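You operate a simulated robot arm through the tools that you are given. There is no shell and no other tool. Be economical: measure what you need, move in short steps, check, and stop when the job is done.

The job below is to be done with a simulated two-armed robot. You get a single attempt, and the scene is never put back.

JOB
Empty the small open bottle on the table into the can of its grade.
Fine: pour through the red funnel; bottle and funnel go back. Set down upright: small bottle.

Only the result counts: the job must be done as asked and must still hold three seconds after the hand-in. Knocking over, shifting, dropping, spilling or breaking anything else fails it.

ROBOT AND FRAMES
Two 7-joint arms with fingered hands on one trunk, on a base that drives. Base frame: it is fixed to the floor where the robot stands at the start and does not move with it; the origin is under the middle of the robot, x ahead of it, y to its left, z up; the surface under the hand at the start is at about z = 0.8. Readings come in m, rad, newtons and seconds.
The left shoulder is at the start at [0.013, 0.152, 1.33], the right one opposite. With the tool pointing down near the work surface each hand reaches from about 0.1 to 0.7 m from the robot's upright axis, wherever it stands, measured 20 degrees to its own side. Places, roughly: bottle [0.5, 1.25, 0.25]; funnel holder [0.8, -0.2, 0.8]; grey bucket [0.25, 1.75, 0]; grey rag [0.25, 1.25, 0.75]; jar [0.5, 1.25, 0.75]; small jug [0.25, 1.25, 0.75]. Payload 3.8 kg a hand.
The TCP of each hand is the grasp point between the finger pads, 0.03 m short of the fingertips. In the tool frame z runs along the fingers and y along their closing line. The gripper opens to 0.104 m. The gripper's body begins 0.035 m behind the TCP. The gripper is a hand of 5 fingers: y runs from the thumb to the fingers, the wrist lies at [-0.015, -0.104, -0.178] in the tool frame.
Orientation is that of the tool frame in the base frame, as a unit quaternion [w, x, y, z]. With the fingers straight down and the wrist toward the robot, the tool's x, y and z point along [0, 1, 0], [1, 0, 0] and [0, 0, -1] of the base frame.

CONTROLS
- The arms move only by the tool play_rows. It takes "left_moves", "right_moves" or both (then of equal length, played together; a hand with none holds still); each is one flat list of numbers, 6 for each row, row after row: the shift along the tool's x, y, z in units of 25 mm (1.0 is 25 mm), then the turn, a rotation vector about the tool's x, y, z in units of 4 degrees (1.0 is 4 degrees). In form: [dx, dy, dz, rx, ry, rz, dx, dy, dz, rx, ry, rz, ...]. A call has 1 to 12 rows; each row shifts and turns the commanded pose from where the row before left it, along the tool's axes as they then stand. A call with a number of a shift or a turn outside -1 to 1 is refused whole. Rows are played at 5 a second. More than 0.05 m and 0.15 rad between two rows, and nothing of the call is played. Where a pose cannot be reached the arm comes as near as it can. A force on the tool above 40 N (or 10 N above the force at the start of the call, whichever is more), or a blocked arm, ends the call early, and 0.2 s more pass. In this call time passes only in rows, and 0.2 s behind the last. The reply holds the time, the measured pose of the TCP, the force on the tool along the base axes, the opening and the grip force, in the units named above and with some noise, with the torque about the TCP (base axes, N m) and any sound that the robot's microphone picked up.
- Cameras (640 x 400 px; columns grow to the right, rows downward): "scene" is now at [0.0849, 0.0493, 1.5134]; the picture's right is [0.33, -0.94, -0.00], its down [-0.25, -0.08, -0.97] and it looks along [0.91, 0.32, -0.26] (base axes); focal length 214 px, centre (320, 200). "left" rides on the left gripper at [-0.08, -0.078, -0.141] in its tool frame; the picture's right is [-0.78, -0.30, 0.56], its down [0.54, -0.78, 0.33] and it looks along [0.33, 0.56, 0.76] (tool axes); focal length 247 px, centre (320, 200). "right" rides on the right gripper at [0.08, -0.078, -0.141] in its tool frame; the picture's right is [-0.78, 0.30, -0.56], its down [-0.54, -0.78, 0.33] and it looks along [-0.33, 0.56, 0.76] (tool axes); focal length 247 px, centre (320, 200). There is no depth. A picture from a camera that has moved, and an enlarged one, comes with that camera's place and axes in the base frame and with its lens. The place of the scene camera against the robot may be out by one fixed shift of up to 0.025 m in any direction.
- get_image(camera): a new picture of that camera. The clock stands still meanwhile.
- slide_trunk(by): slides the trunk up (or, below 0, down) by that many m; the arms and the scene camera ride with it, the base frame stays. It gives what a move gives, with no picture.
- base_move(legs): drives the robot by 1 to 6 legs, each [ahead, left, turn to the left] in m, m and rad, along the robot's own axes; the way and the turn of a leg run together, so that a leg with both is an arc; at most 1.5 m and 3.142 rad a leg. The arms and the cameras ride along, it lands a little off, and it stops where it bumps. It gives what a move gives.
- move_fingers(index, middle, ring, little, thumb_bend, thumb_turn, hand): sets how far each is bent, from 0 (flat) to 100 (curled in); at 30 the hand is open as for a grip, at 70 the pads meet at the TCP. One left out holds its place. A second passes; each finger stops where it meets its share of the squeeze, and holds until it gets a number again. It is the only way to open and close the hand. It gives what a move gives, with no picture; readings hold the bend of each and the force on index, middle, ring, little, thumb and palm. thumb_turn goes from beside the hand (0) to across from the fingers (100), as for a grip.
- head_to(pan, tilt): turns the head with the scene camera to pan (to the left, within 1.396 rad either way) and tilt (down, from -0.506 to 1.204), counted from straight ahead of the robot. It gives what a move gives.
- inspect(camera, box): a new picture of the part [left, top, right, bottom] of that camera's present view, enlarged. The clock stands still meanwhile.
- hand_in(): hands the job in; it is judged then, once.

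Work in short steps. Places have to be worked out from the pictures, the camera data and where the tool is seen: move nearer, look again, correct. Check each grasp and each placing, and mend what went wrong. You have 120 turns and 88 pictures in all, those below and enlarged ones among them. Open the grippers and draw the arms clear of the work before you hand the job in, unless the task says otherwise; then end with one line.

The tools are called after ">>>" as a command line: name --argument value ..., lists and objects as JSON in quotes. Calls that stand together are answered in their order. play_rows: Moves the arms, as the interface text tells. Its arguments: {"type":"object","properties":{"left_moves":{"type":"array","items":{"type":"number"}},"right_moves":{"type":"array","items":{"type":"number"}}},"required":[]} The other tools are called the same way: slide_trunk (by) slides the trunk up or down; move_fingers (index, middle, ring, little, thumb_bend, thumb_turn, hand) moves the fingers one by one; base_move (legs) drives the base; head_to (pan, tilt) turns the head that bears the scene camera; get_image (camera) takes a picture; inspect (camera, box) takes an enlarged picture of a part of a camera's view; hand_in () hands the job in.

At the start:

```text
clock: 0.0
left_eef_pos: [0.385, 0.4526, 1.513]
left_tcp_rot: [0.0, 0.707, 0.707, 0.0]
left_ft_force: [1.1, 0.0, 0.7]
left_wrist_torque: [-0.01, 0.01, -0.02]
left_gripper_width: 0.1037
left_grasp_force: 0.1
left_shape: jaw
left_bend: [30.0, 30.0, 30.0, 30.0, 30.0, 98.0]
left_finger forces: [0.1, 0.1, 0.0, 0.0, 0.1, 0.0]
right_eef_pos: [0.2975, -0.0191, 1.4648]
right_tcp_rot: [-0.001, 0.707, 0.707, 0.001]
right_ft_force: [-0.2, -0.1, -0.1]
right_wrist_torque: [-0.03, -0.01, -0.02]
right_gripper_width: 0.1035
right_grasp_force: 0.0
right_shape: jaw
right_bend: [30.0, 30.0, 30.0, 30.0, 30.0, 98.0]
right_finger forces: [0.0, 0.0, 0.0, 0.1, 0.0, 0.0]
trunk travel left (down, up): [-0.4, 0.056]
robot x, y, heading: [-0.0, 0.0009, 0.001]
head pan, tilt: [0.337, 0.255]
```

scene: 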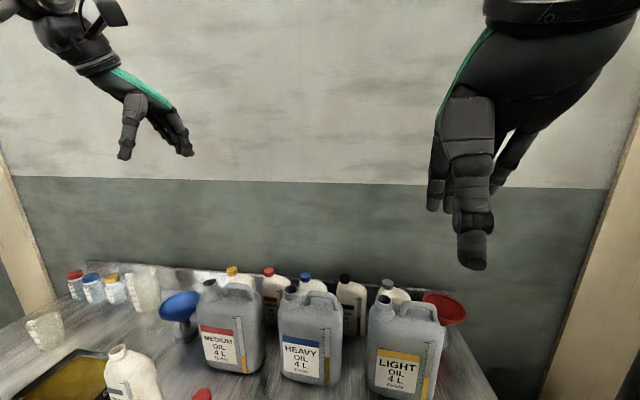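
right: 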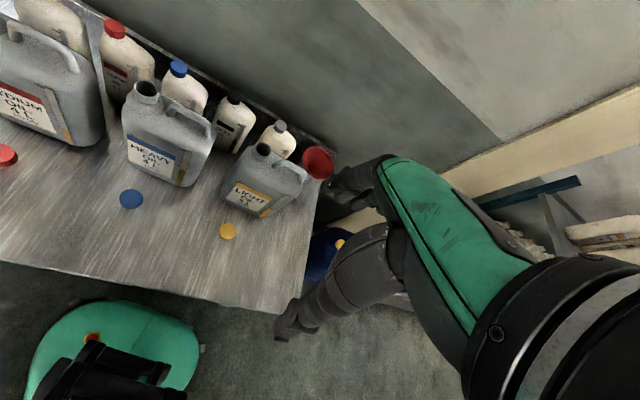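
left: 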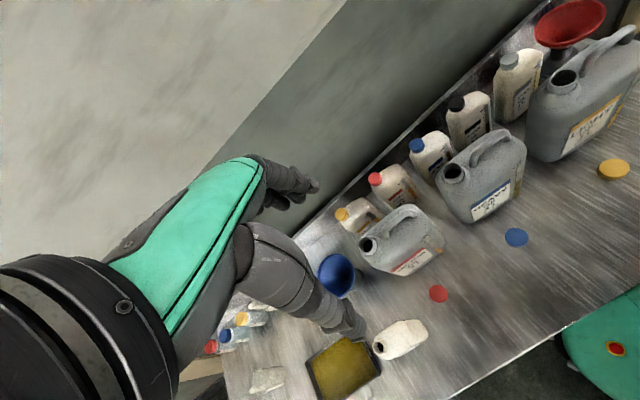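

The pictures show three cans (medium, heavy, light) with caps off, and a small white open bottle near a drip tray. I tilt the head down and look to see the bottle's label.

>>> head_to --pan 0.35 --tilt 0.75

>>> get_image --camera "scene"

```text
clock: 0.9
left_eef_pos: [0.3848, 0.4514, 1.5131]
left_tcp_rot: [0.0, 0.707, 0.707, 0.0]
left_ft_force: [0.5, 0.4, 0.5]
left_wrist_torque: [-0.03, 0.0, 0.02]
left_gripper_width: 0.1037
left_grasp_force: 0.1
left_shape: jaw
left_bend: [30.0, 30.0, 30.0, 30.0, 30.0, 98.0]
left_finger forces: [0.1, 0.1, 0.1, 0.0, 0.0, 0.0]
right_eef_pos: [0.2973, -0.0191, 1.4651]
right_tcp_rot: [-0.001, 0.707, 0.708, 0.0]
right_ft_force: [0.5, 0.0, 0.1]
right_wrist_torque: [0.0, -0.04, -0.02]
right_gripper_width: 0.1037
right_grasp_force: 0.0
right_shape: jaw
right_bend: [30.0, 30.0, 30.0, 30.0, 30.0, 98.0]
right_finger forces: [0.0, 0.0, 0.0, 0.0, 0.0, 0.0]
trunk travel left (down, up): [-0.4, 0.056]
robot x, y, heading: [0.0009, -0.0009, 0.007]
head pan, tilt: [0.351, 0.75]
```

```text
84 pictures are left
camera scene: at [0.0742, 0.0469, 1.469], right [0.34, -0.94, 0.0], down [-0.65, -0.23, -0.73], along [0.68, 0.25, -0.69], focal length 214 px, centre (320, 200)
```

scene: 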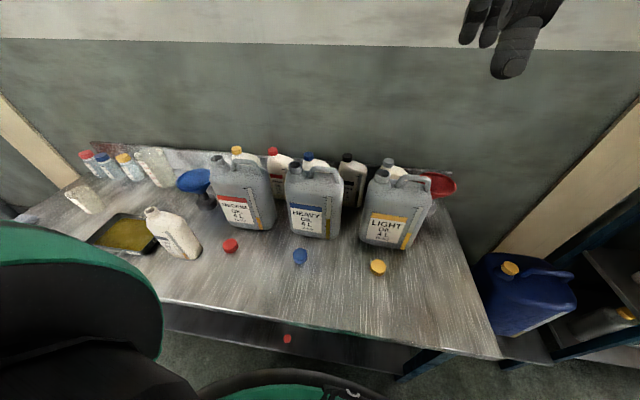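

>>> inspect --camera "scene" --box '[60, 130, 260, 270]'

>>> inspect --camera "scene" --box '[260, 140, 480, 280]'

>>> inspect --camera "left" --box '[240, 220, 480, 400]'

```text
2.86 times, centred on (160, 200) of scene
camera zoom: at [0.0742, 0.0469, 1.469], right [0.34, -0.94, 0.0], down [-0.65, -0.23, -0.73], along [0.68, 0.25, -0.69], focal length 613 px, centre (777, 200)
```

zoom: 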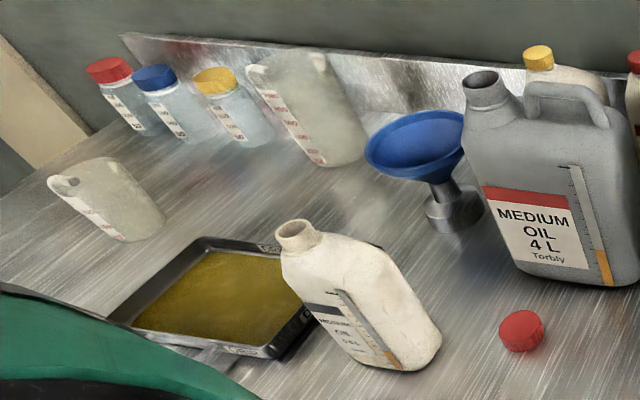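

```text
2.86 times, centred on (370, 210) of scene
camera zoom: at [0.0742, 0.0469, 1.469], right [0.34, -0.94, 0.0], down [-0.65, -0.23, -0.73], along [0.68, 0.25, -0.69], focal length 613 px, centre (177, 171)
```

zoom: 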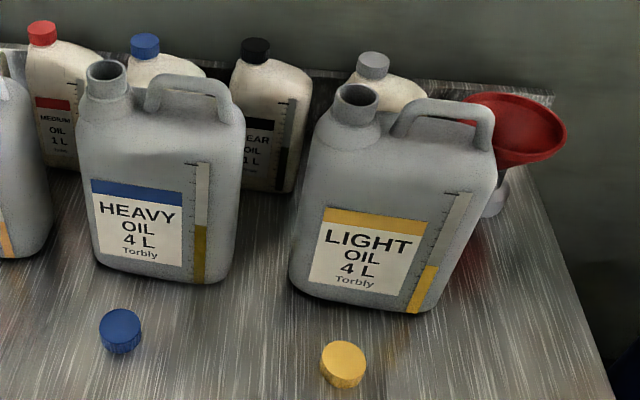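

```text
2.22 times, centred on (360, 310) of left
camera zoom: at [0.3068, 0.3725, 1.6538], right [-0.3, -0.78, -0.56], down [-0.78, 0.53, -0.33], along [0.56, 0.33, -0.76], focal length 549 px, centre (231, -44)
```

zoom: 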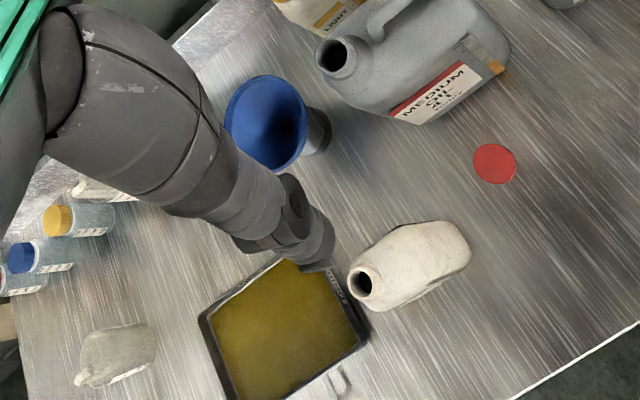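

The small bottle's label needs a closer look.

>>> inspect --camera "scene" --box '[140, 200, 210, 264]'

```text
6.25 times, centred on (175, 232) of scene
camera zoom: at [0.0742, 0.0469, 1.469], right [0.34, -0.94, 0.0], down [-0.65, -0.23, -0.73], along [0.68, 0.25, -0.69], focal length 1340 px, centre (1226, 0)
```

zoom: 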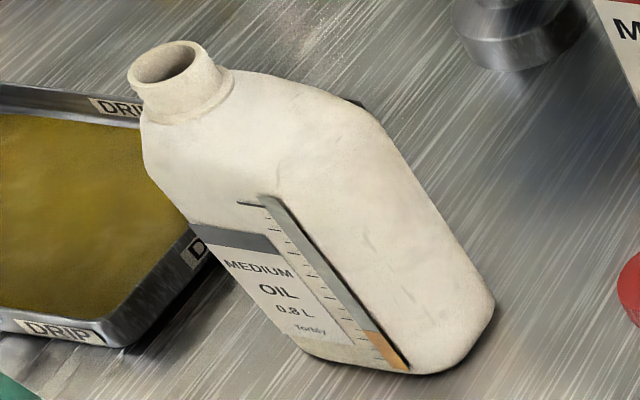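

The bottle is MEDIUM, so the target is the medium can (red label), with the red funnel at the far right. I move the right hand forward and down a bit for a closer view of the funnel.

>>> play_rows --right_moves '[-1, 1, 0, 0, 0, 0, -1, 1, 0, 0, 0, 0, -1, 1, 0.5, 0, 0, 0, -1, 1, 0.5, 0, 0, 0, -1, 1, 0.5, 0, 0, 0, -1, 1, 0.5, 0, 0, 0, -1, 0, 0.5, 0, 0, 0]'

>>> get_image --camera "right"

```text
clock: 2.5
left_eef_pos: [0.384, 0.4516, 1.5139]
left_tcp_rot: [0.0, 0.707, 0.707, 0.0]
left_ft_force: [-0.2, 0.0, 0.3]
left_wrist_torque: [0.01, 0.01, 0.0]
left_gripper_width: 0.1037
left_grasp_force: 0.0
left_shape: jaw
left_bend: [30.0, 30.0, 30.0, 30.0, 30.0, 98.0]
left_finger forces: [0.0, 0.0, 0.0, 0.0, 0.0, 0.1]
right_eef_pos: [0.446, -0.1942, 1.4031]
right_tcp_rot: [-0.001, 0.707, 0.707, 0.001]
right_ft_force: [0.1, 0.8, -0.3]
right_wrist_torque: [0.0, 0.0, 0.02]
right_gripper_width: 0.1038
right_grasp_force: 0.0
right_shape: jaw
right_bend: [30.0, 30.0, 30.0, 30.0, 30.0, 98.0]
right_finger forces: [0.1, 0.0, 0.1, 0.0, 0.0, 0.0]
trunk travel left (down, up): [-0.4, 0.056]
robot x, y, heading: [0.0004, -0.0016, 0.003]
head pan, tilt: [0.351, 0.75]
```

```text
79 pictures are left
camera right: at [0.3677, -0.1148, 1.5447], right [0.3, -0.78, 0.56], down [-0.78, -0.53, -0.34], along [0.56, -0.33, -0.76], focal length 247 px, centre (320, 200)
```

right: 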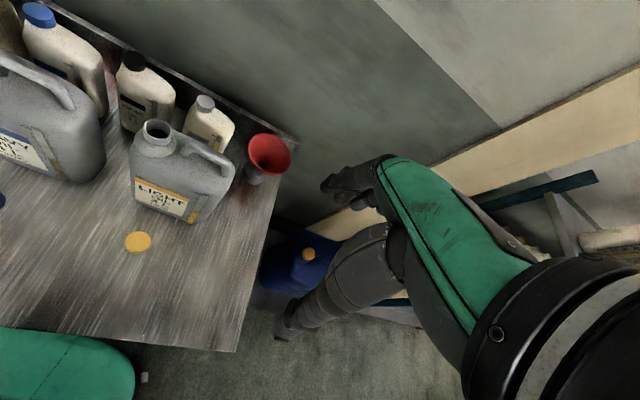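

The funnel rim is estimated at about (0.82, -0.16, 0.97), radius about 0.06. I drive a little ahead and to the right so the right arm can reach it past the light can.

>>> base_move --legs '[[0.0, -0.2, 0.0], [0.06, 0.0, 0.0]]'

>>> play_rows --right_moves '[1, 1, 1, 0, 0, 0, 1, 1, 1, 0, 0, 0, 1, 1, 1, 0, 0, 0, 1, 1, 1, 0, 0, 0, 0, 0, 0, 0, 0, -1, 0, 0, 0, 0, 0, -1, 0, 0, 0, 0, 0, -1, 0, 0, 0, 0, 0, -1, 0, 0, 0, 0, 0, -1, 0, 0, 0, 0, 0, -1, 0, 0, 0, 0, 0, -1]'

>>> get_image --camera "right"

>>> get_image --camera "scene"

```text
clock: 4.9
left_eef_pos: [0.448, 0.2617, 1.5094]
left_tcp_rot: [-0.002, 0.705, 0.709, -0.003]
left_ft_force: [1.8, 0.3, 0.0]
left_wrist_torque: [0.0, 0.07, 0.02]
left_gripper_width: 0.1035
left_grasp_force: 0.0
left_shape: jaw
left_bend: [30.0, 30.0, 30.0, 30.0, 30.0, 98.0]
left_finger forces: [0.0, 0.0, 0.0, 0.0, 0.0, 0.0]
right_eef_pos: [0.5102, -0.3845, 1.399]
right_tcp_rot: [-0.003, 0.706, 0.708, -0.002]
right_ft_force: [0.8, -0.3, 0.1]
right_wrist_torque: [0.02, 0.01, 0.01]
right_gripper_width: 0.1038
right_grasp_force: 0.1
right_shape: jaw
right_bend: [30.0, 30.0, 30.0, 30.0, 30.0, 98.0]
right_finger forces: [0.1, 0.1, 0.1, 0.0, 0.0, 0.0]
trunk travel left (down, up): [-0.4, 0.056]
robot x, y, heading: [0.0549, -0.195, 0.003]
head pan, tilt: [0.351, 0.75]
stopped in leg 2: the robot was blocked; the commanded pose is now the measured one
```

```text
clock: 7.3
left_eef_pos: [0.4394, 0.2595, 1.5113]
left_tcp_rot: [0.0, 0.706, 0.709, -0.001]
left_ft_force: [0.0, 0.8, 0.6]
left_wrist_torque: [0.0, -0.01, 0.01]
left_gripper_width: 0.1036
left_grasp_force: 0.0
left_shape: jaw
left_bend: [30.0, 30.0, 30.0, 30.0, 30.0, 98.0]
left_finger forces: [0.1, 0.0, 0.0, 0.0, 0.0, 0.0]
right_eef_pos: [0.6027, -0.2831, 1.3015]
right_tcp_rot: [0.0, 0.512, 0.859, 0.001]
right_ft_force: [-0.3, -0.4, 0.5]
right_wrist_torque: [0.02, 0.02, 0.0]
right_gripper_width: 0.1037
right_grasp_force: 0.1
right_shape: jaw
right_bend: [30.0, 30.0, 30.0, 30.0, 30.0, 98.0]
right_finger forces: [0.0, 0.0, 0.1, 0.0, 0.0, 0.0]
trunk travel left (down, up): [-0.4, 0.056]
robot x, y, heading: [0.0538, -0.1955, 0.004]
head pan, tilt: [0.351, 0.75]
```

```text
78 pictures are left
camera right: at [0.4965, -0.251, 1.4438], right [0.63, -0.54, 0.56], down [-0.43, -0.84, -0.33], along [0.65, -0.03, -0.76], focal length 247 px, centre (320, 200)
```

right: 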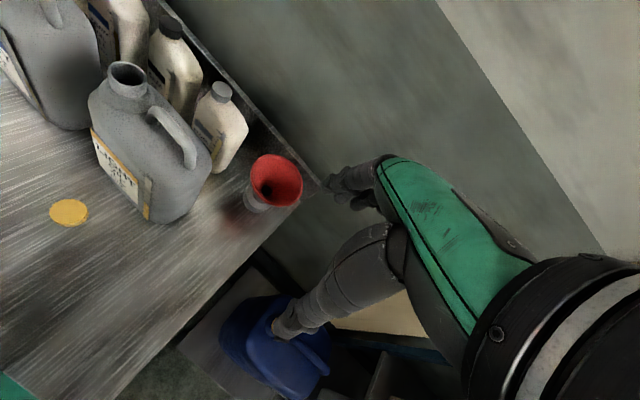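

```text
77 pictures are left
camera scene: at [0.1298, -0.1474, 1.4689], right [0.35, -0.94, 0.0], down [-0.65, -0.24, -0.73], along [0.68, 0.26, -0.69], focal length 214 px, centre (320, 200)
```

scene: 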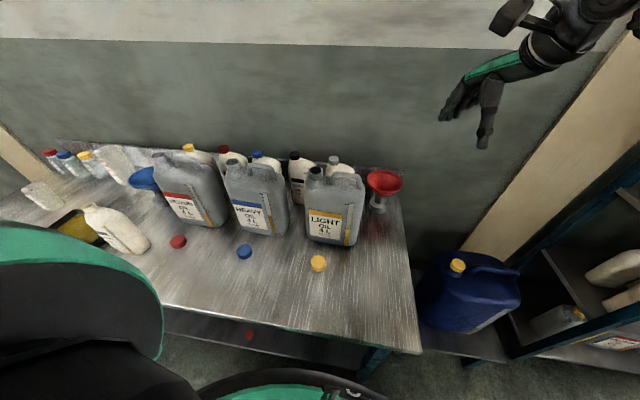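

The funnel sits near (0.815, -0.17, 0.97). I lower the right hand toward it and tilt the fingers forward, then look again.

>>> play_rows --right_moves '[0, 0.3, 1, -1, 0, 0, 0, 0.1, 1, -1, 0, 0, 0, 0, 1, -1, 0, 0, 0, 0, 1, -1, 0, 0, 0, -0.2, 1, -1, 0, 0, 0, -0.4, 1, -1, 0, 0, 0, -0.4, 0, -1, 0, 0, 0, 0, 0, -1, 0, 0]'

>>> get_image --camera "right"

```text
clock: 9.1
left_eef_pos: [0.4383, 0.2598, 1.5141]
left_tcp_rot: [-0.001, 0.705, 0.71, -0.001]
left_ft_force: [0.5, 0.3, -0.2]
left_wrist_torque: [0.04, 0.01, 0.04]
left_gripper_width: 0.1037
left_grasp_force: 0.2
left_shape: jaw
left_bend: [30.0, 30.0, 30.0, 30.0, 30.0, 98.0]
left_finger forces: [0.0, 0.1, 0.0, 0.0, 0.0, 0.1]
right_eef_pos: [0.6153, -0.276, 1.1483]
right_tcp_rot: [0.142, 0.492, 0.825, 0.238]
right_ft_force: [0.0, -0.1, -0.3]
right_wrist_torque: [0.02, -0.03, 0.02]
right_gripper_width: 0.1037
right_grasp_force: 0.1
right_shape: jaw
right_bend: [30.0, 30.0, 30.0, 30.0, 30.0, 98.0]
right_finger forces: [0.0, 0.0, 0.1, 0.0, 0.1, 0.0]
trunk travel left (down, up): [-0.4, 0.056]
robot x, y, heading: [0.0569, -0.1924, 0.006]
head pan, tilt: [0.351, 0.75]
```

```text
76 pictures are left
camera right: at [0.4516, -0.2736, 1.2269], right [0.33, -0.71, 0.63], down [-0.17, -0.7, -0.7], along [0.93, 0.12, -0.35], focal length 247 px, centre (320, 200)
```

right: 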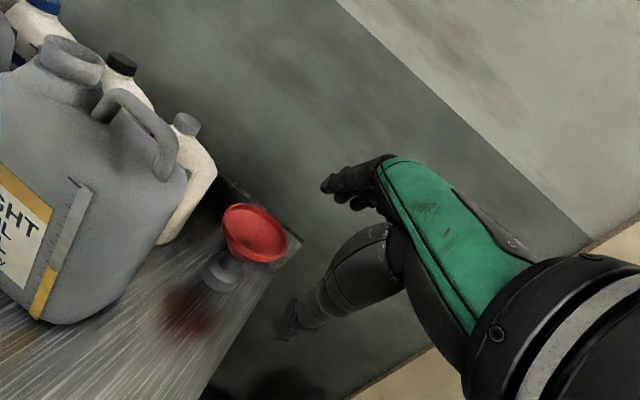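

>>> inspect --camera "right" --box '[170, 170, 330, 310]'

```text
2.86 times, centred on (250, 240) of right
camera zoom: at [0.4516, -0.2736, 1.2269], right [0.33, -0.71, 0.63], down [-0.17, -0.7, -0.7], along [0.93, 0.12, -0.35], focal length 706 px, centre (520, 86)
```

zoom: 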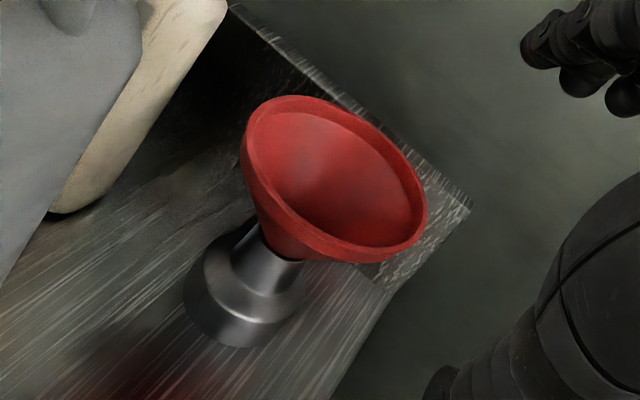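

Two views agree on the rim centre at (0.843, -0.173, 0.94), radius about 0.068, with wall slope about 30°, matching the tool tilt. I move to a point 10 cm short of the near rim along the tool axis.

>>> play_rows --right_moves '[-0.085, 0.204, 0.906, 0, 0, 0, -0.085, 0.204, 0.906, 0, 0, 0, -0.085, 0.204, 0.906, 0, 0, 0, -0.085, 0.204, 0.906, 0, 0, 0, -0.085, 0.204, 0.906, 0, 0, 0, -0.085, 0.204, 0.906, 0, 0, 0, -0.085, 0.204, 0.906, 0, 0, 0, -0.085, 0.204, 0.906, 0, 0, 0]'

>>> get_image --camera "right"

>>> inspect --camera "scene" --box '[300, 100, 500, 240]'

```text
clock: 10.9
left_eef_pos: [0.4402, 0.2611, 1.5122]
left_tcp_rot: [0.0, 0.705, 0.709, -0.001]
left_ft_force: [0.6, -0.1, 0.5]
left_wrist_torque: [-0.02, -0.01, -0.04]
left_gripper_width: 0.1036
left_grasp_force: 0.1
left_shape: jaw
left_bend: [30.0, 30.0, 30.0, 30.0, 30.0, 98.0]
left_finger forces: [0.1, 0.0, 0.1, 0.0, 0.1, 0.0]
right_eef_pos: [0.7357, -0.2283, 1.0135]
right_tcp_rot: [0.142, 0.493, 0.825, 0.236]
right_ft_force: [-0.5, -0.4, 0.1]
right_wrist_torque: [0.01, 0.02, 0.0]
right_gripper_width: 0.1037
right_grasp_force: 0.1
right_shape: jaw
right_bend: [30.0, 30.0, 30.0, 30.0, 30.0, 98.0]
right_finger forces: [0.0, 0.0, 0.0, 0.0, 0.0, 0.1]
trunk travel left (down, up): [-0.4, 0.056]
robot x, y, heading: [0.0545, -0.1953, 0.003]
head pan, tilt: [0.351, 0.75]
```

```text
74 pictures are left
camera right: at [0.5733, -0.2267, 1.0934], right [0.33, -0.7, 0.63], down [-0.17, -0.7, -0.69], along [0.93, 0.12, -0.35], focal length 247 px, centre (320, 200)
```

right: 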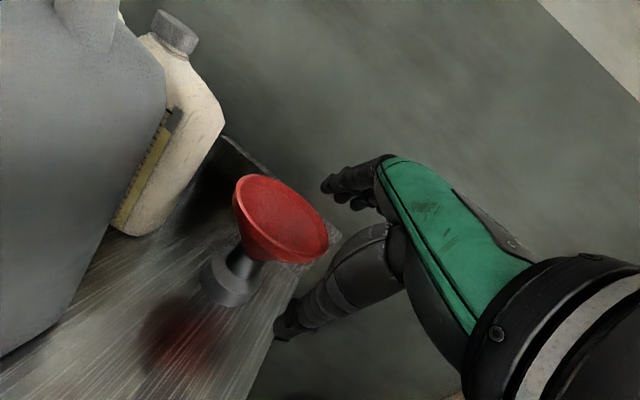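

```text
2.86 times, centred on (400, 170) of scene
camera zoom: at [0.1306, -0.1468, 1.4688], right [0.35, -0.94, 0.0], down [-0.65, -0.24, -0.72], along [0.68, 0.25, -0.69], focal length 613 px, centre (91, 286)
```

zoom: 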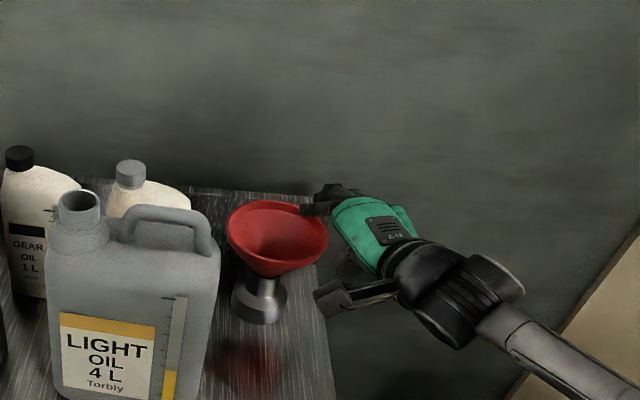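

TCP projects between finger and thumb as expected and the rim centre checks at (0.838, -0.174, 0.94). I advance 8 cm along the tool axis and look before the last bit.

>>> play_rows --right_moves '[0, 0, 0.8, 0, 0, 0, 0, 0, 0.8, 0, 0, 0, 0, 0, 0.8, 0, 0, 0, 0, 0, 0.8, 0, 0, 0]'

>>> get_image --camera "right"

>>> inspect --camera "scene" --box '[340, 140, 460, 230]'

```text
clock: 11.9
left_eef_pos: [0.4391, 0.2605, 1.5121]
left_tcp_rot: [0.0, 0.705, 0.709, -0.001]
left_ft_force: [-0.1, -0.2, 0.2]
left_wrist_torque: [-0.02, -0.03, -0.01]
left_gripper_width: 0.104
left_grasp_force: 0.1
left_shape: jaw
left_bend: [30.0, 30.0, 30.0, 30.0, 30.0, 98.0]
left_finger forces: [0.0, 0.1, 0.0, 0.0, 0.1, 0.0]
right_eef_pos: [0.77, -0.2114, 0.9561]
right_tcp_rot: [0.141, 0.492, 0.825, 0.238]
right_ft_force: [-0.7, -0.6, 0.3]
right_wrist_torque: [0.04, -0.01, -0.02]
right_gripper_width: 0.1036
right_grasp_force: 0.1
right_shape: jaw
right_bend: [30.0, 30.0, 30.0, 30.0, 30.0, 98.0]
right_finger forces: [0.1, 0.0, 0.0, 0.0, 0.0, 0.1]
right hand out of reach, approached as far as the arm can: row 4
trunk travel left (down, up): [-0.4, 0.056]
robot x, y, heading: [0.0603, -0.1924, 0.006]
head pan, tilt: [0.351, 0.75]
```

```text
72 pictures are left
camera right: at [0.6076, -0.2093, 1.0356], right [0.33, -0.7, 0.63], down [-0.17, -0.7, -0.69], along [0.93, 0.12, -0.35], focal length 247 px, centre (320, 200)
```

right: 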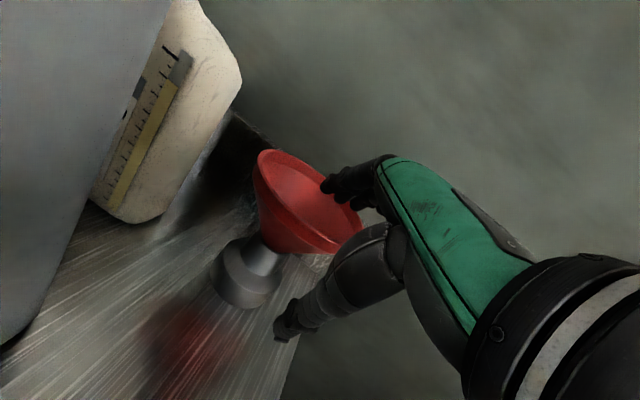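

```text
4.44 times, centred on (400, 185) of scene
camera zoom: at [0.1297, -0.1462, 1.4689], right [0.35, -0.94, 0.0], down [-0.65, -0.24, -0.72], along [0.68, 0.25, -0.69], focal length 953 px, centre (-36, 267)
```

zoom: 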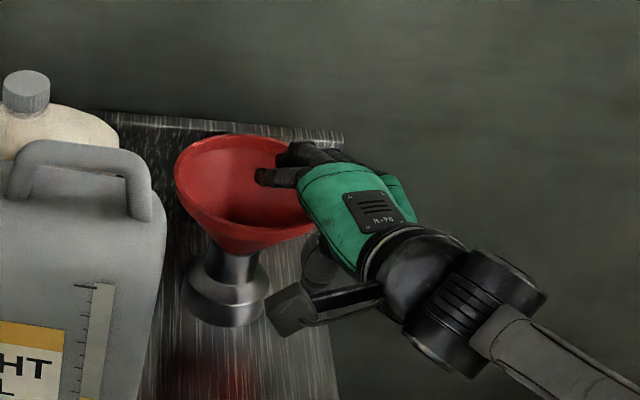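

The arm is at its reach limit. I back out, lift 12 cm, and lower the trunk by 12 cm so the shoulder is closer.

>>> play_rows --right_moves '[0, 0, -0.8, 0, 0, 0, 0, 0, -0.8, 0, 0, 0, 0, 0, -0.8, 0, 0, 0, 0, 0, -0.8, 0, 0, 0, 0, 0.5, -0.8, 0, 0, 0, 0, 0.5, -0.8, 0, 0, 0, 0, 0.5, -0.8, 0, 0, 0, 0, 0.5, -0.8, 0, 0, 0, 0, 0.5, -0.8, 0, 0, 0]'

>>> slide_trunk --by -0.12

```text
clock: 13.9
left_eef_pos: [0.4386, 0.2613, 1.512]
left_tcp_rot: [0.0, 0.706, 0.709, -0.001]
left_ft_force: [0.4, 0.1, 0.8]
left_wrist_torque: [0.02, -0.04, -0.05]
left_gripper_width: 0.1038
left_grasp_force: 0.0
left_shape: jaw
left_bend: [30.0, 30.0, 30.0, 30.0, 30.0, 98.0]
left_finger forces: [0.0, 0.0, 0.0, 0.0, 0.0, 0.0]
right_eef_pos: [0.7302, -0.2302, 1.1439]
right_tcp_rot: [0.141, 0.493, 0.825, 0.237]
right_ft_force: [-0.7, -0.8, -1.3]
right_wrist_torque: [0.0, 0.02, 0.02]
right_gripper_width: 0.1038
right_grasp_force: 0.2
right_shape: jaw
right_bend: [30.0, 30.0, 30.0, 30.0, 30.0, 98.0]
right_finger forces: [0.0, 0.0, 0.1, 0.1, 0.1, 0.0]
trunk travel left (down, up): [-0.4, 0.056]
robot x, y, heading: [0.055, -0.1935, 0.008]
head pan, tilt: [0.351, 0.75]
```

```text
clock: 15.4
left_eef_pos: [0.438, 0.2605, 1.3938]
left_tcp_rot: [0.0, 0.705, 0.709, 0.0]
left_ft_force: [0.1, 0.0, -0.8]
left_wrist_torque: [-0.01, 0.0, 0.02]
left_gripper_width: 0.1038
left_grasp_force: 0.1
left_shape: jaw
left_bend: [30.0, 30.0, 30.0, 30.0, 30.0, 98.0]
left_finger forces: [0.0, 0.0, 0.1, 0.0, 0.1, 0.0]
right_eef_pos: [0.7331, -0.2331, 1.023]
right_tcp_rot: [0.141, 0.493, 0.825, 0.238]
right_ft_force: [0.1, 0.4, 0.5]
right_wrist_torque: [-0.01, 0.01, 0.0]
right_gripper_width: 0.1037
right_grasp_force: 0.1
right_shape: jaw
right_bend: [30.0, 30.0, 30.0, 30.0, 30.0, 98.0]
right_finger forces: [0.1, 0.1, 0.0, 0.1, 0.0, 0.1]
trunk travel left (down, up): [-0.28, 0.176]
robot x, y, heading: [0.0553, -0.1951, 0.006]
head pan, tilt: [0.351, 0.75]
```

Advance to the grasp point at the near rim, (0.780, -0.205, 0.931).

>>> play_rows --right_moves '[0.02, -0.02, 0.85, 0, 0, 0, 0.02, -0.02, 0.85, 0, 0, 0, 0.02, -0.02, 0.85, 0, 0, 0, 0.02, -0.02, 0.85, 0, 0, 0, 0, -0.02, 0.85, 0, 0, 0]'

>>> get_image --camera "right"

>>> inspect --camera "scene" --box '[340, 100, 460, 190]'

```text
clock: 16.6
left_eef_pos: [0.4386, 0.2607, 1.3929]
left_tcp_rot: [0.0, 0.705, 0.709, -0.001]
left_ft_force: [1.2, -0.9, 0.9]
left_wrist_torque: [-0.02, -0.02, -0.02]
left_gripper_width: 0.1036
left_grasp_force: 0.0
left_shape: jaw
left_bend: [30.0, 30.0, 30.0, 30.0, 30.0, 98.0]
left_finger forces: [0.0, 0.1, 0.1, 0.0, 0.0, 0.0]
right_eef_pos: [0.78, -0.2068, 0.9282]
right_tcp_rot: [0.14, 0.492, 0.826, 0.238]
right_ft_force: [0.4, -0.2, 0.2]
right_wrist_torque: [-0.01, -0.01, 0.01]
right_gripper_width: 0.1033
right_grasp_force: 0.0
right_shape: jaw
right_bend: [30.0, 30.0, 30.0, 30.0, 30.0, 98.0]
right_finger forces: [0.0, 0.0, 0.0, 0.0, 0.0, 0.0]
trunk travel left (down, up): [-0.28, 0.176]
robot x, y, heading: [0.0579, -0.1929, 0.002]
head pan, tilt: [0.351, 0.75]
```

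```text
70 pictures are left
camera right: at [0.6179, -0.203, 1.0087], right [0.33, -0.7, 0.63], down [-0.17, -0.7, -0.69], along [0.93, 0.12, -0.35], focal length 247 px, centre (320, 200)
```

right: 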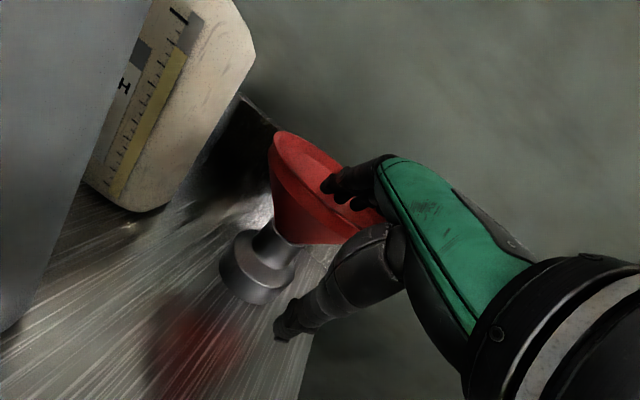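

```text
4.44 times, centred on (400, 145) of scene
camera zoom: at [0.1616, -0.1469, 1.3387], right [0.35, -0.94, -0.03], down [-0.7, -0.24, -0.68], along [0.63, 0.25, -0.74], focal length 953 px, centre (-36, 444)
```

zoom: 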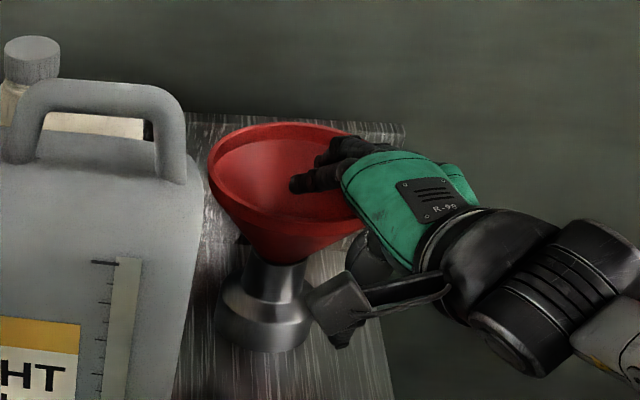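

Fingers are inside the bowl, thumb outside, and the TCP lies on the near wall. I close the hand.

>>> move_fingers --hand "right" --index 70 --middle 70 --ring 70 --little 70 --thumb_bend 70

>>> get_image --camera "right"

```text
clock: 17.6
left_eef_pos: [0.4388, 0.2614, 1.3917]
left_tcp_rot: [0.0, 0.705, 0.709, -0.002]
left_ft_force: [0.6, -0.4, -0.1]
left_wrist_torque: [0.01, 0.01, -0.02]
left_gripper_width: 0.1039
left_grasp_force: 0.0
left_shape: jaw
left_bend: [30.0, 30.0, 30.0, 30.0, 30.0, 98.0]
left_finger forces: [0.2, 0.1, 0.0, 0.0, 0.0, 0.0]
right_eef_pos: [0.7797, -0.204, 0.9311]
right_tcp_rot: [0.143, 0.493, 0.825, 0.238]
right_ft_force: [7.1, 6.3, 7.4]
right_wrist_torque: [-0.13, -0.23, 0.28]
right_gripper_width: 0.0031
right_grasp_force: 5.6
right_shape: fingers
right_bend: [68.0, 68.0, 68.0, 68.0, 70.0, 98.0]
right_finger forces: [1.5, 1.9, 3.6, 4.4, 0.0, 0.0]
trunk travel left (down, up): [-0.28, 0.176]
robot x, y, heading: [0.0535, -0.1955, 0.01]
head pan, tilt: [0.351, 0.75]
```

```text
68 pictures are left
camera right: at [0.6176, -0.2018, 1.0103], right [0.33, -0.7, 0.63], down [-0.17, -0.7, -0.7], along [0.93, 0.12, -0.35], focal length 247 px, centre (320, 200)
```

right: 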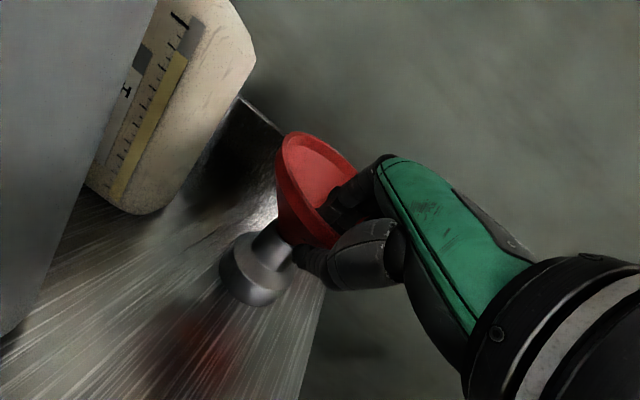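

Fingers press but the thumb is just at the wall without force; I bend the thumb further to get a true pinch.

>>> move_fingers --hand "right" --index 85 --middle 85 --ring 85 --little 85 --thumb_bend 85

>>> get_image --camera "right"

```text
clock: 18.6
left_eef_pos: [0.4397, 0.2623, 1.3907]
left_tcp_rot: [0.001, 0.705, 0.709, -0.002]
left_ft_force: [-0.6, -0.4, 1.0]
left_wrist_torque: [-0.03, -0.02, -0.01]
left_gripper_width: 0.1037
left_grasp_force: 0.1
left_shape: jaw
left_bend: [30.0, 30.0, 30.0, 30.0, 30.0, 98.0]
left_finger forces: [0.0, 0.1, 0.0, 0.0, 0.1, 0.0]
right_eef_pos: [0.7809, -0.203, 0.9303]
right_tcp_rot: [0.141, 0.491, 0.826, 0.238]
right_ft_force: [19.4, 13.3, 13.4]
right_wrist_torque: [-0.39, -0.71, 0.83]
right_gripper_width: 0.0
right_grasp_force: 30.2
right_shape: fingers
right_bend: [73.0, 72.0, 72.0, 74.0, 73.0, 97.0]
right_finger forces: [7.0, 8.8, 12.2, 15.1, 16.5, 0.0]
trunk travel left (down, up): [-0.28, 0.176]
robot x, y, heading: [0.0561, -0.1941, 0.008]
head pan, tilt: [0.351, 0.75]
```

```text
67 pictures are left
camera right: at [0.6186, -0.2009, 1.0098], right [0.33, -0.7, 0.63], down [-0.17, -0.7, -0.69], along [0.93, 0.12, -0.35], focal length 247 px, centre (320, 200)
```

right: 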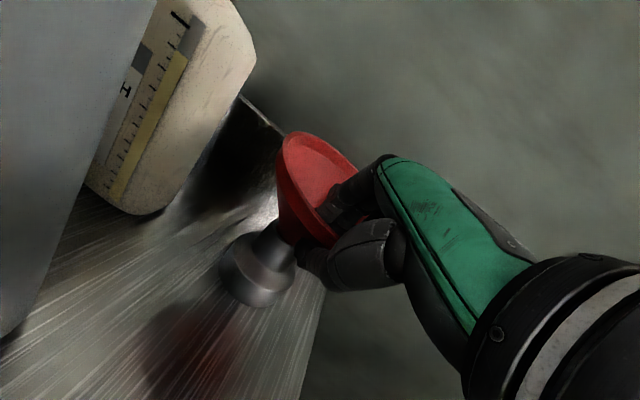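

Grip is solid (thumb 16 N), but there is a side load of ~25 N toward +y of the tool; I relax it by easing the hand that way in small steps.

>>> play_rows --right_moves '[0, 0.12, 0, 0, 0, 0, 0, 0.12, 0, 0, 0, 0]'

```text
clock: 19.2
left_eef_pos: [0.4389, 0.2612, 1.392]
left_tcp_rot: [0.0, 0.705, 0.709, -0.001]
left_ft_force: [0.0, 0.6, 0.1]
left_wrist_torque: [0.01, 0.03, 0.0]
left_gripper_width: 0.1038
left_grasp_force: 0.0
left_shape: jaw
left_bend: [30.0, 30.0, 30.0, 30.0, 30.0, 98.0]
left_finger forces: [0.0, 0.0, 0.0, 0.0, 0.0, 0.1]
right_eef_pos: [0.7827, -0.2037, 0.9313]
right_tcp_rot: [0.14, 0.493, 0.826, 0.235]
right_ft_force: [6.1, 10.6, 4.5]
right_wrist_torque: [-0.19, -0.29, 0.77]
right_gripper_width: 0.0
right_grasp_force: 25.1
right_shape: fingers
right_bend: [73.0, 72.0, 73.0, 75.0, 73.0, 97.0]
right_finger forces: [5.5, 6.3, 9.9, 10.7, 18.7, 0.0]
trunk travel left (down, up): [-0.28, 0.176]
robot x, y, heading: [0.0548, -0.1974, 0.006]
head pan, tilt: [0.351, 0.75]
```

Load halved. I ease slightly more to +y and lift straight up 2.5 cm.

>>> play_rows --right_moves '[0.15, 0.1, 0, 0, 0, 0, 0, 0.265, -0.424, 0, 0, 0, 0, 0.265, -0.424, 0, 0, 0]'

>>> get_image --camera "right"

```text
clock: 20.0
left_eef_pos: [0.4382, 0.2582, 1.3929]
left_tcp_rot: [0.0, 0.705, 0.709, 0.0]
left_ft_force: [-0.7, -0.1, 0.5]
left_wrist_torque: [-0.02, -0.02, 0.02]
left_gripper_width: 0.1037
left_grasp_force: 0.0
left_shape: jaw
left_bend: [30.0, 30.0, 30.0, 30.0, 30.0, 98.0]
left_finger forces: [0.0, 0.0, 0.1, 0.1, 0.1, 0.0]
right_eef_pos: [0.7825, -0.2021, 0.9606]
right_tcp_rot: [0.141, 0.493, 0.825, 0.238]
right_ft_force: [0.5, -0.6, 0.0]
right_wrist_torque: [-0.04, -0.1, -0.05]
right_gripper_width: 0.0002
right_grasp_force: 13.8
right_shape: fingers
right_bend: [73.0, 74.0, 74.0, 77.0, 75.0, 95.0]
right_finger forces: [12.0, 2.4, 0.0, 0.0, 13.7, 0.0]
trunk travel left (down, up): [-0.28, 0.176]
robot x, y, heading: [0.0572, -0.1953, 0.004]
head pan, tilt: [0.351, 0.75]
```

```text
66 pictures are left
camera right: at [0.6207, -0.198, 1.0402], right [0.33, -0.71, 0.63], down [-0.17, -0.7, -0.69], along [0.93, 0.12, -0.35], focal length 247 px, centre (320, 200)
```

right: 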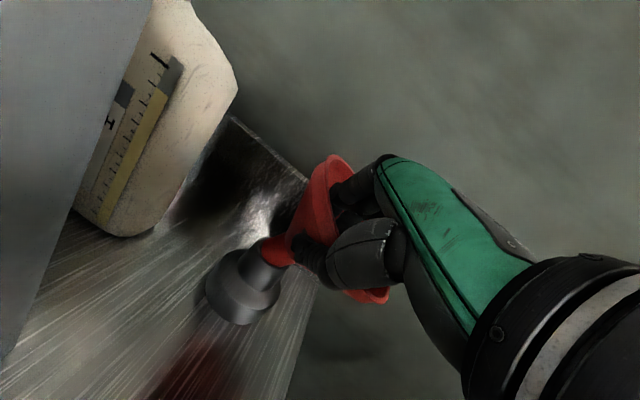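

The funnel has rolled in the pinch. I look from the scene camera before deciding.

>>> inspect --camera "scene" --box '[340, 90, 460, 180]'

>>> inspect --camera "right" --box '[190, 120, 430, 330]'

```text
4.44 times, centred on (400, 135) of scene
camera zoom: at [0.1597, -0.1488, 1.339], right [0.35, -0.94, -0.03], down [-0.7, -0.24, -0.68], along [0.63, 0.25, -0.74], focal length 953 px, centre (-36, 489)
```

zoom: 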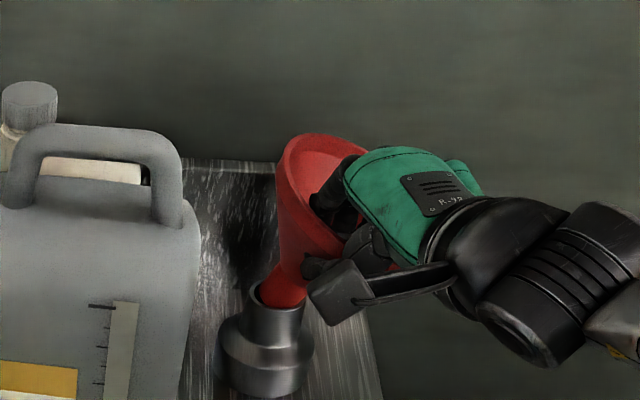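

```text
1.90 times, centred on (310, 225) of right
camera zoom: at [0.6207, -0.198, 1.0402], right [0.33, -0.71, 0.63], down [-0.17, -0.7, -0.69], along [0.93, 0.12, -0.35], focal length 470 px, centre (339, 152)
```

zoom: 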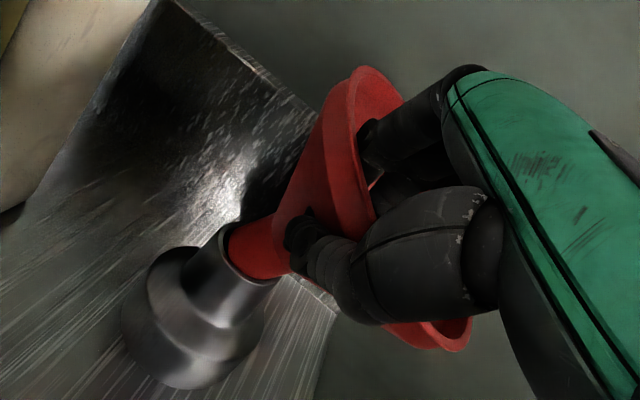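

The thumb pressed low near the neck while the fingers pulled at the rim, because the cone wall is flatter (about 45°) than my tool tilt. I lower it back into the holder and reopen to regrasp with more tilt.

>>> play_rows --right_moves '[0, -0.265, 0.424, 0, 0, 0, 0, -0.265, 0.424, 0, 0, 0]'

>>> move_fingers --hand "right" --index 60 --middle 60 --ring 60 --little 60 --thumb_bend 60

>>> move_fingers --hand "right" --index 30 --middle 30 --ring 30 --little 30 --thumb_bend 30

>>> get_image --camera "right"

```text
clock: 20.6
left_eef_pos: [0.4319, 0.2589, 1.3951]
left_tcp_rot: [0.002, 0.705, 0.709, 0.001]
left_ft_force: [-0.3, 0.0, -0.7]
left_wrist_torque: [0.0, -0.05, 0.01]
left_gripper_width: 0.1036
left_grasp_force: 0.1
left_shape: jaw
left_bend: [30.0, 30.0, 30.0, 30.0, 30.0, 98.0]
left_finger forces: [0.0, 0.1, 0.0, 0.0, 0.0, 0.1]
right_eef_pos: [0.7805, -0.1968, 0.9393]
right_tcp_rot: [0.142, 0.491, 0.825, 0.241]
right_ft_force: [-10.2, -0.6, 14.4]
right_wrist_torque: [0.03, -0.11, 0.15]
right_gripper_width: 0.0
right_grasp_force: 19.1
right_shape: fingers
right_bend: [73.0, 74.0, 74.0, 77.0, 75.0, 94.0]
right_finger forces: [12.5, 8.5, 0.1, 0.0, 17.8, 0.1]
trunk travel left (down, up): [-0.28, 0.176]
robot x, y, heading: [0.0578, -0.1924, 0.003]
head pan, tilt: [0.351, 0.75]
```

```text
clock: 21.6
left_eef_pos: [0.4393, 0.2601, 1.393]
left_tcp_rot: [0.0, 0.705, 0.709, -0.002]
left_ft_force: [-0.5, 0.6, -0.1]
left_wrist_torque: [-0.01, 0.0, -0.03]
left_gripper_width: 0.1035
left_grasp_force: 0.0
left_shape: jaw
left_bend: [30.0, 30.0, 30.0, 30.0, 30.0, 98.0]
left_finger forces: [0.0, 0.0, 0.0, 0.0, 0.1, 0.0]
right_eef_pos: [0.7848, -0.1981, 0.9341]
right_tcp_rot: [0.141, 0.493, 0.825, 0.237]
right_ft_force: [-0.1, 0.7, 0.2]
right_wrist_torque: [0.01, -0.01, 0.01]
right_gripper_width: 0.0256
right_grasp_force: 0.0
right_shape: fingers
right_bend: [60.0, 60.0, 60.0, 60.0, 60.0, 97.0]
right_finger forces: [0.0, 0.1, 0.0, 0.0, 0.0, 0.1]
trunk travel left (down, up): [-0.28, 0.176]
robot x, y, heading: [0.0532, -0.1972, 0.005]
head pan, tilt: [0.351, 0.75]
```

```text
clock: 22.6
left_eef_pos: [0.4387, 0.2607, 1.3921]
left_tcp_rot: [0.0, 0.705, 0.709, -0.002]
left_ft_force: [0.2, 1.1, 0.3]
left_wrist_torque: [0.01, 0.01, -0.01]
left_gripper_width: 0.1036
left_grasp_force: 0.0
left_shape: jaw
left_bend: [30.0, 30.0, 30.0, 30.0, 30.0, 98.0]
left_finger forces: [0.0, 0.0, 0.0, 0.0, 0.1, 0.0]
right_eef_pos: [0.7848, -0.1979, 0.934]
right_tcp_rot: [0.141, 0.493, 0.825, 0.237]
right_ft_force: [-0.2, 0.2, 1.4]
right_wrist_torque: [-0.03, 0.02, 0.01]
right_gripper_width: 0.1029
right_grasp_force: 0.0
right_shape: fingers
right_bend: [30.0, 30.0, 30.0, 30.0, 30.0, 97.0]
right_finger forces: [0.0, 0.0, 0.0, 0.0, 0.0, 0.0]
trunk travel left (down, up): [-0.28, 0.176]
robot x, y, heading: [0.056, -0.1913, 0.005]
head pan, tilt: [0.351, 0.75]
```

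```text
63 pictures are left
camera right: at [0.6226, -0.1946, 1.014], right [0.33, -0.7, 0.63], down [-0.17, -0.7, -0.69], along [0.93, 0.12, -0.35], focal length 247 px, centre (320, 200)
```

right: 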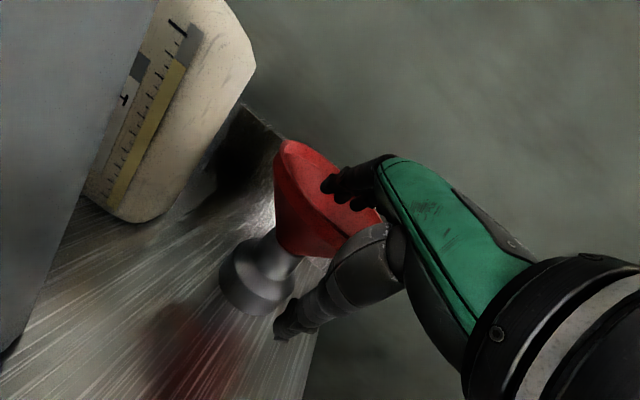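

The funnel is upright again in its holder. I back out 5 cm, tilt 10° more so the pads lie flush with the wall, and re-enter.

>>> play_rows --right_moves '[0, 0, -1, 0, 0, 0, 0, 0, -1, 0, 0, 0, 0, 0, 0, -1, 0, 0, 0, 0, 0, -1, 0, 0, 0, 0, 0, -0.5, 0, 0, -0.07, -0.21, 0.8, 0, 0, 0, -0.07, -0.21, 0.8, 0, 0, 0, -0.07, -0.21, 0.8, 0, 0, 0]'

>>> get_image --camera "right"

>>> inspect --camera "scene" --box '[340, 90, 460, 180]'

```text
clock: 24.4
left_eef_pos: [0.4382, 0.2607, 1.3914]
left_tcp_rot: [-0.001, 0.705, 0.709, -0.001]
left_ft_force: [-0.8, -0.4, 0.3]
left_wrist_torque: [-0.02, 0.0, 0.02]
left_gripper_width: 0.1037
left_grasp_force: 0.1
left_shape: jaw
left_bend: [30.0, 30.0, 30.0, 30.0, 30.0, 98.0]
left_finger forces: [0.1, 0.0, 0.1, 0.0, 0.0, 0.0]
right_eef_pos: [0.788, -0.2033, 0.9211]
right_tcp_rot: [0.184, 0.479, 0.801, 0.308]
right_ft_force: [0.0, 0.0, 0.1]
right_wrist_torque: [-0.02, -0.01, 0.03]
right_gripper_width: 0.1027
right_grasp_force: 0.1
right_shape: fingers
right_bend: [30.0, 30.0, 30.0, 30.0, 30.0, 97.0]
right_finger forces: [0.1, 0.1, 0.1, 0.1, 0.0, 0.1]
trunk travel left (down, up): [-0.28, 0.176]
robot x, y, heading: [0.0561, -0.1957, 0.003]
head pan, tilt: [0.351, 0.75]
```

```text
62 pictures are left
camera right: at [0.6164, -0.2048, 0.9757], right [0.23, -0.76, 0.61], down [-0.06, -0.64, -0.77], along [0.97, 0.14, -0.19], focal length 247 px, centre (320, 200)
```

right: 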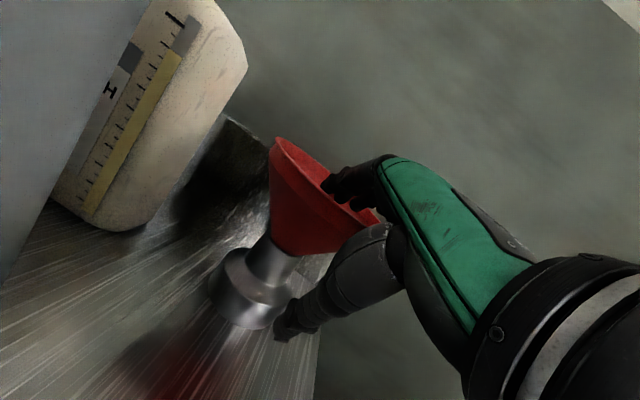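

```text
4.44 times, centred on (400, 135) of scene
camera zoom: at [0.1613, -0.147, 1.3387], right [0.35, -0.94, -0.03], down [-0.7, -0.24, -0.68], along [0.63, 0.25, -0.74], focal length 953 px, centre (-36, 489)
```

zoom: 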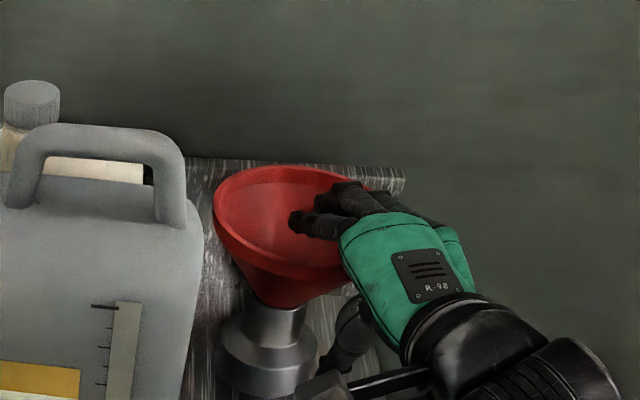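

Entry looks clean. I close the thumb to the wall first, then the fingers.

>>> move_fingers --hand "right" --index 62 --middle 62 --ring 62 --little 62 --thumb_bend 72

>>> get_image --camera "right"

```text
clock: 25.4
left_eef_pos: [0.4375, 0.2605, 1.3935]
left_tcp_rot: [0.001, 0.705, 0.709, 0.0]
left_ft_force: [-0.5, -0.7, 0.0]
left_wrist_torque: [-0.02, -0.01, 0.0]
left_gripper_width: 0.1039
left_grasp_force: 0.1
left_shape: jaw
left_bend: [30.0, 30.0, 30.0, 30.0, 30.0, 98.0]
left_finger forces: [0.0, 0.1, 0.0, 0.0, 0.0, 0.0]
right_eef_pos: [0.789, -0.2008, 0.9226]
right_tcp_rot: [0.184, 0.478, 0.801, 0.309]
right_ft_force: [1.8, 1.5, 7.1]
right_wrist_torque: [-0.32, -0.17, 0.17]
right_gripper_width: 0.0086
right_grasp_force: 3.4
right_shape: fingers
right_bend: [62.0, 62.0, 62.0, 60.0, 72.0, 97.0]
right_finger forces: [0.1, 0.0, 0.0, 6.2, 0.4, 0.1]
trunk travel left (down, up): [-0.28, 0.176]
robot x, y, heading: [0.0574, -0.1921, 0.003]
head pan, tilt: [0.351, 0.75]
```

```text
60 pictures are left
camera right: at [0.6156, -0.2042, 0.977], right [0.23, -0.76, 0.61], down [-0.06, -0.64, -0.77], along [0.97, 0.15, -0.19], focal length 247 px, centre (320, 200)
```

right: 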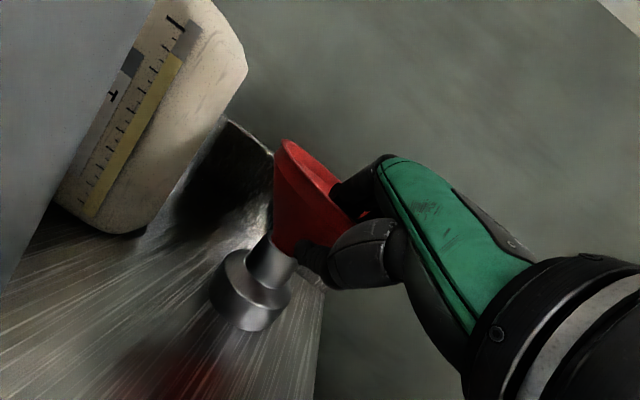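

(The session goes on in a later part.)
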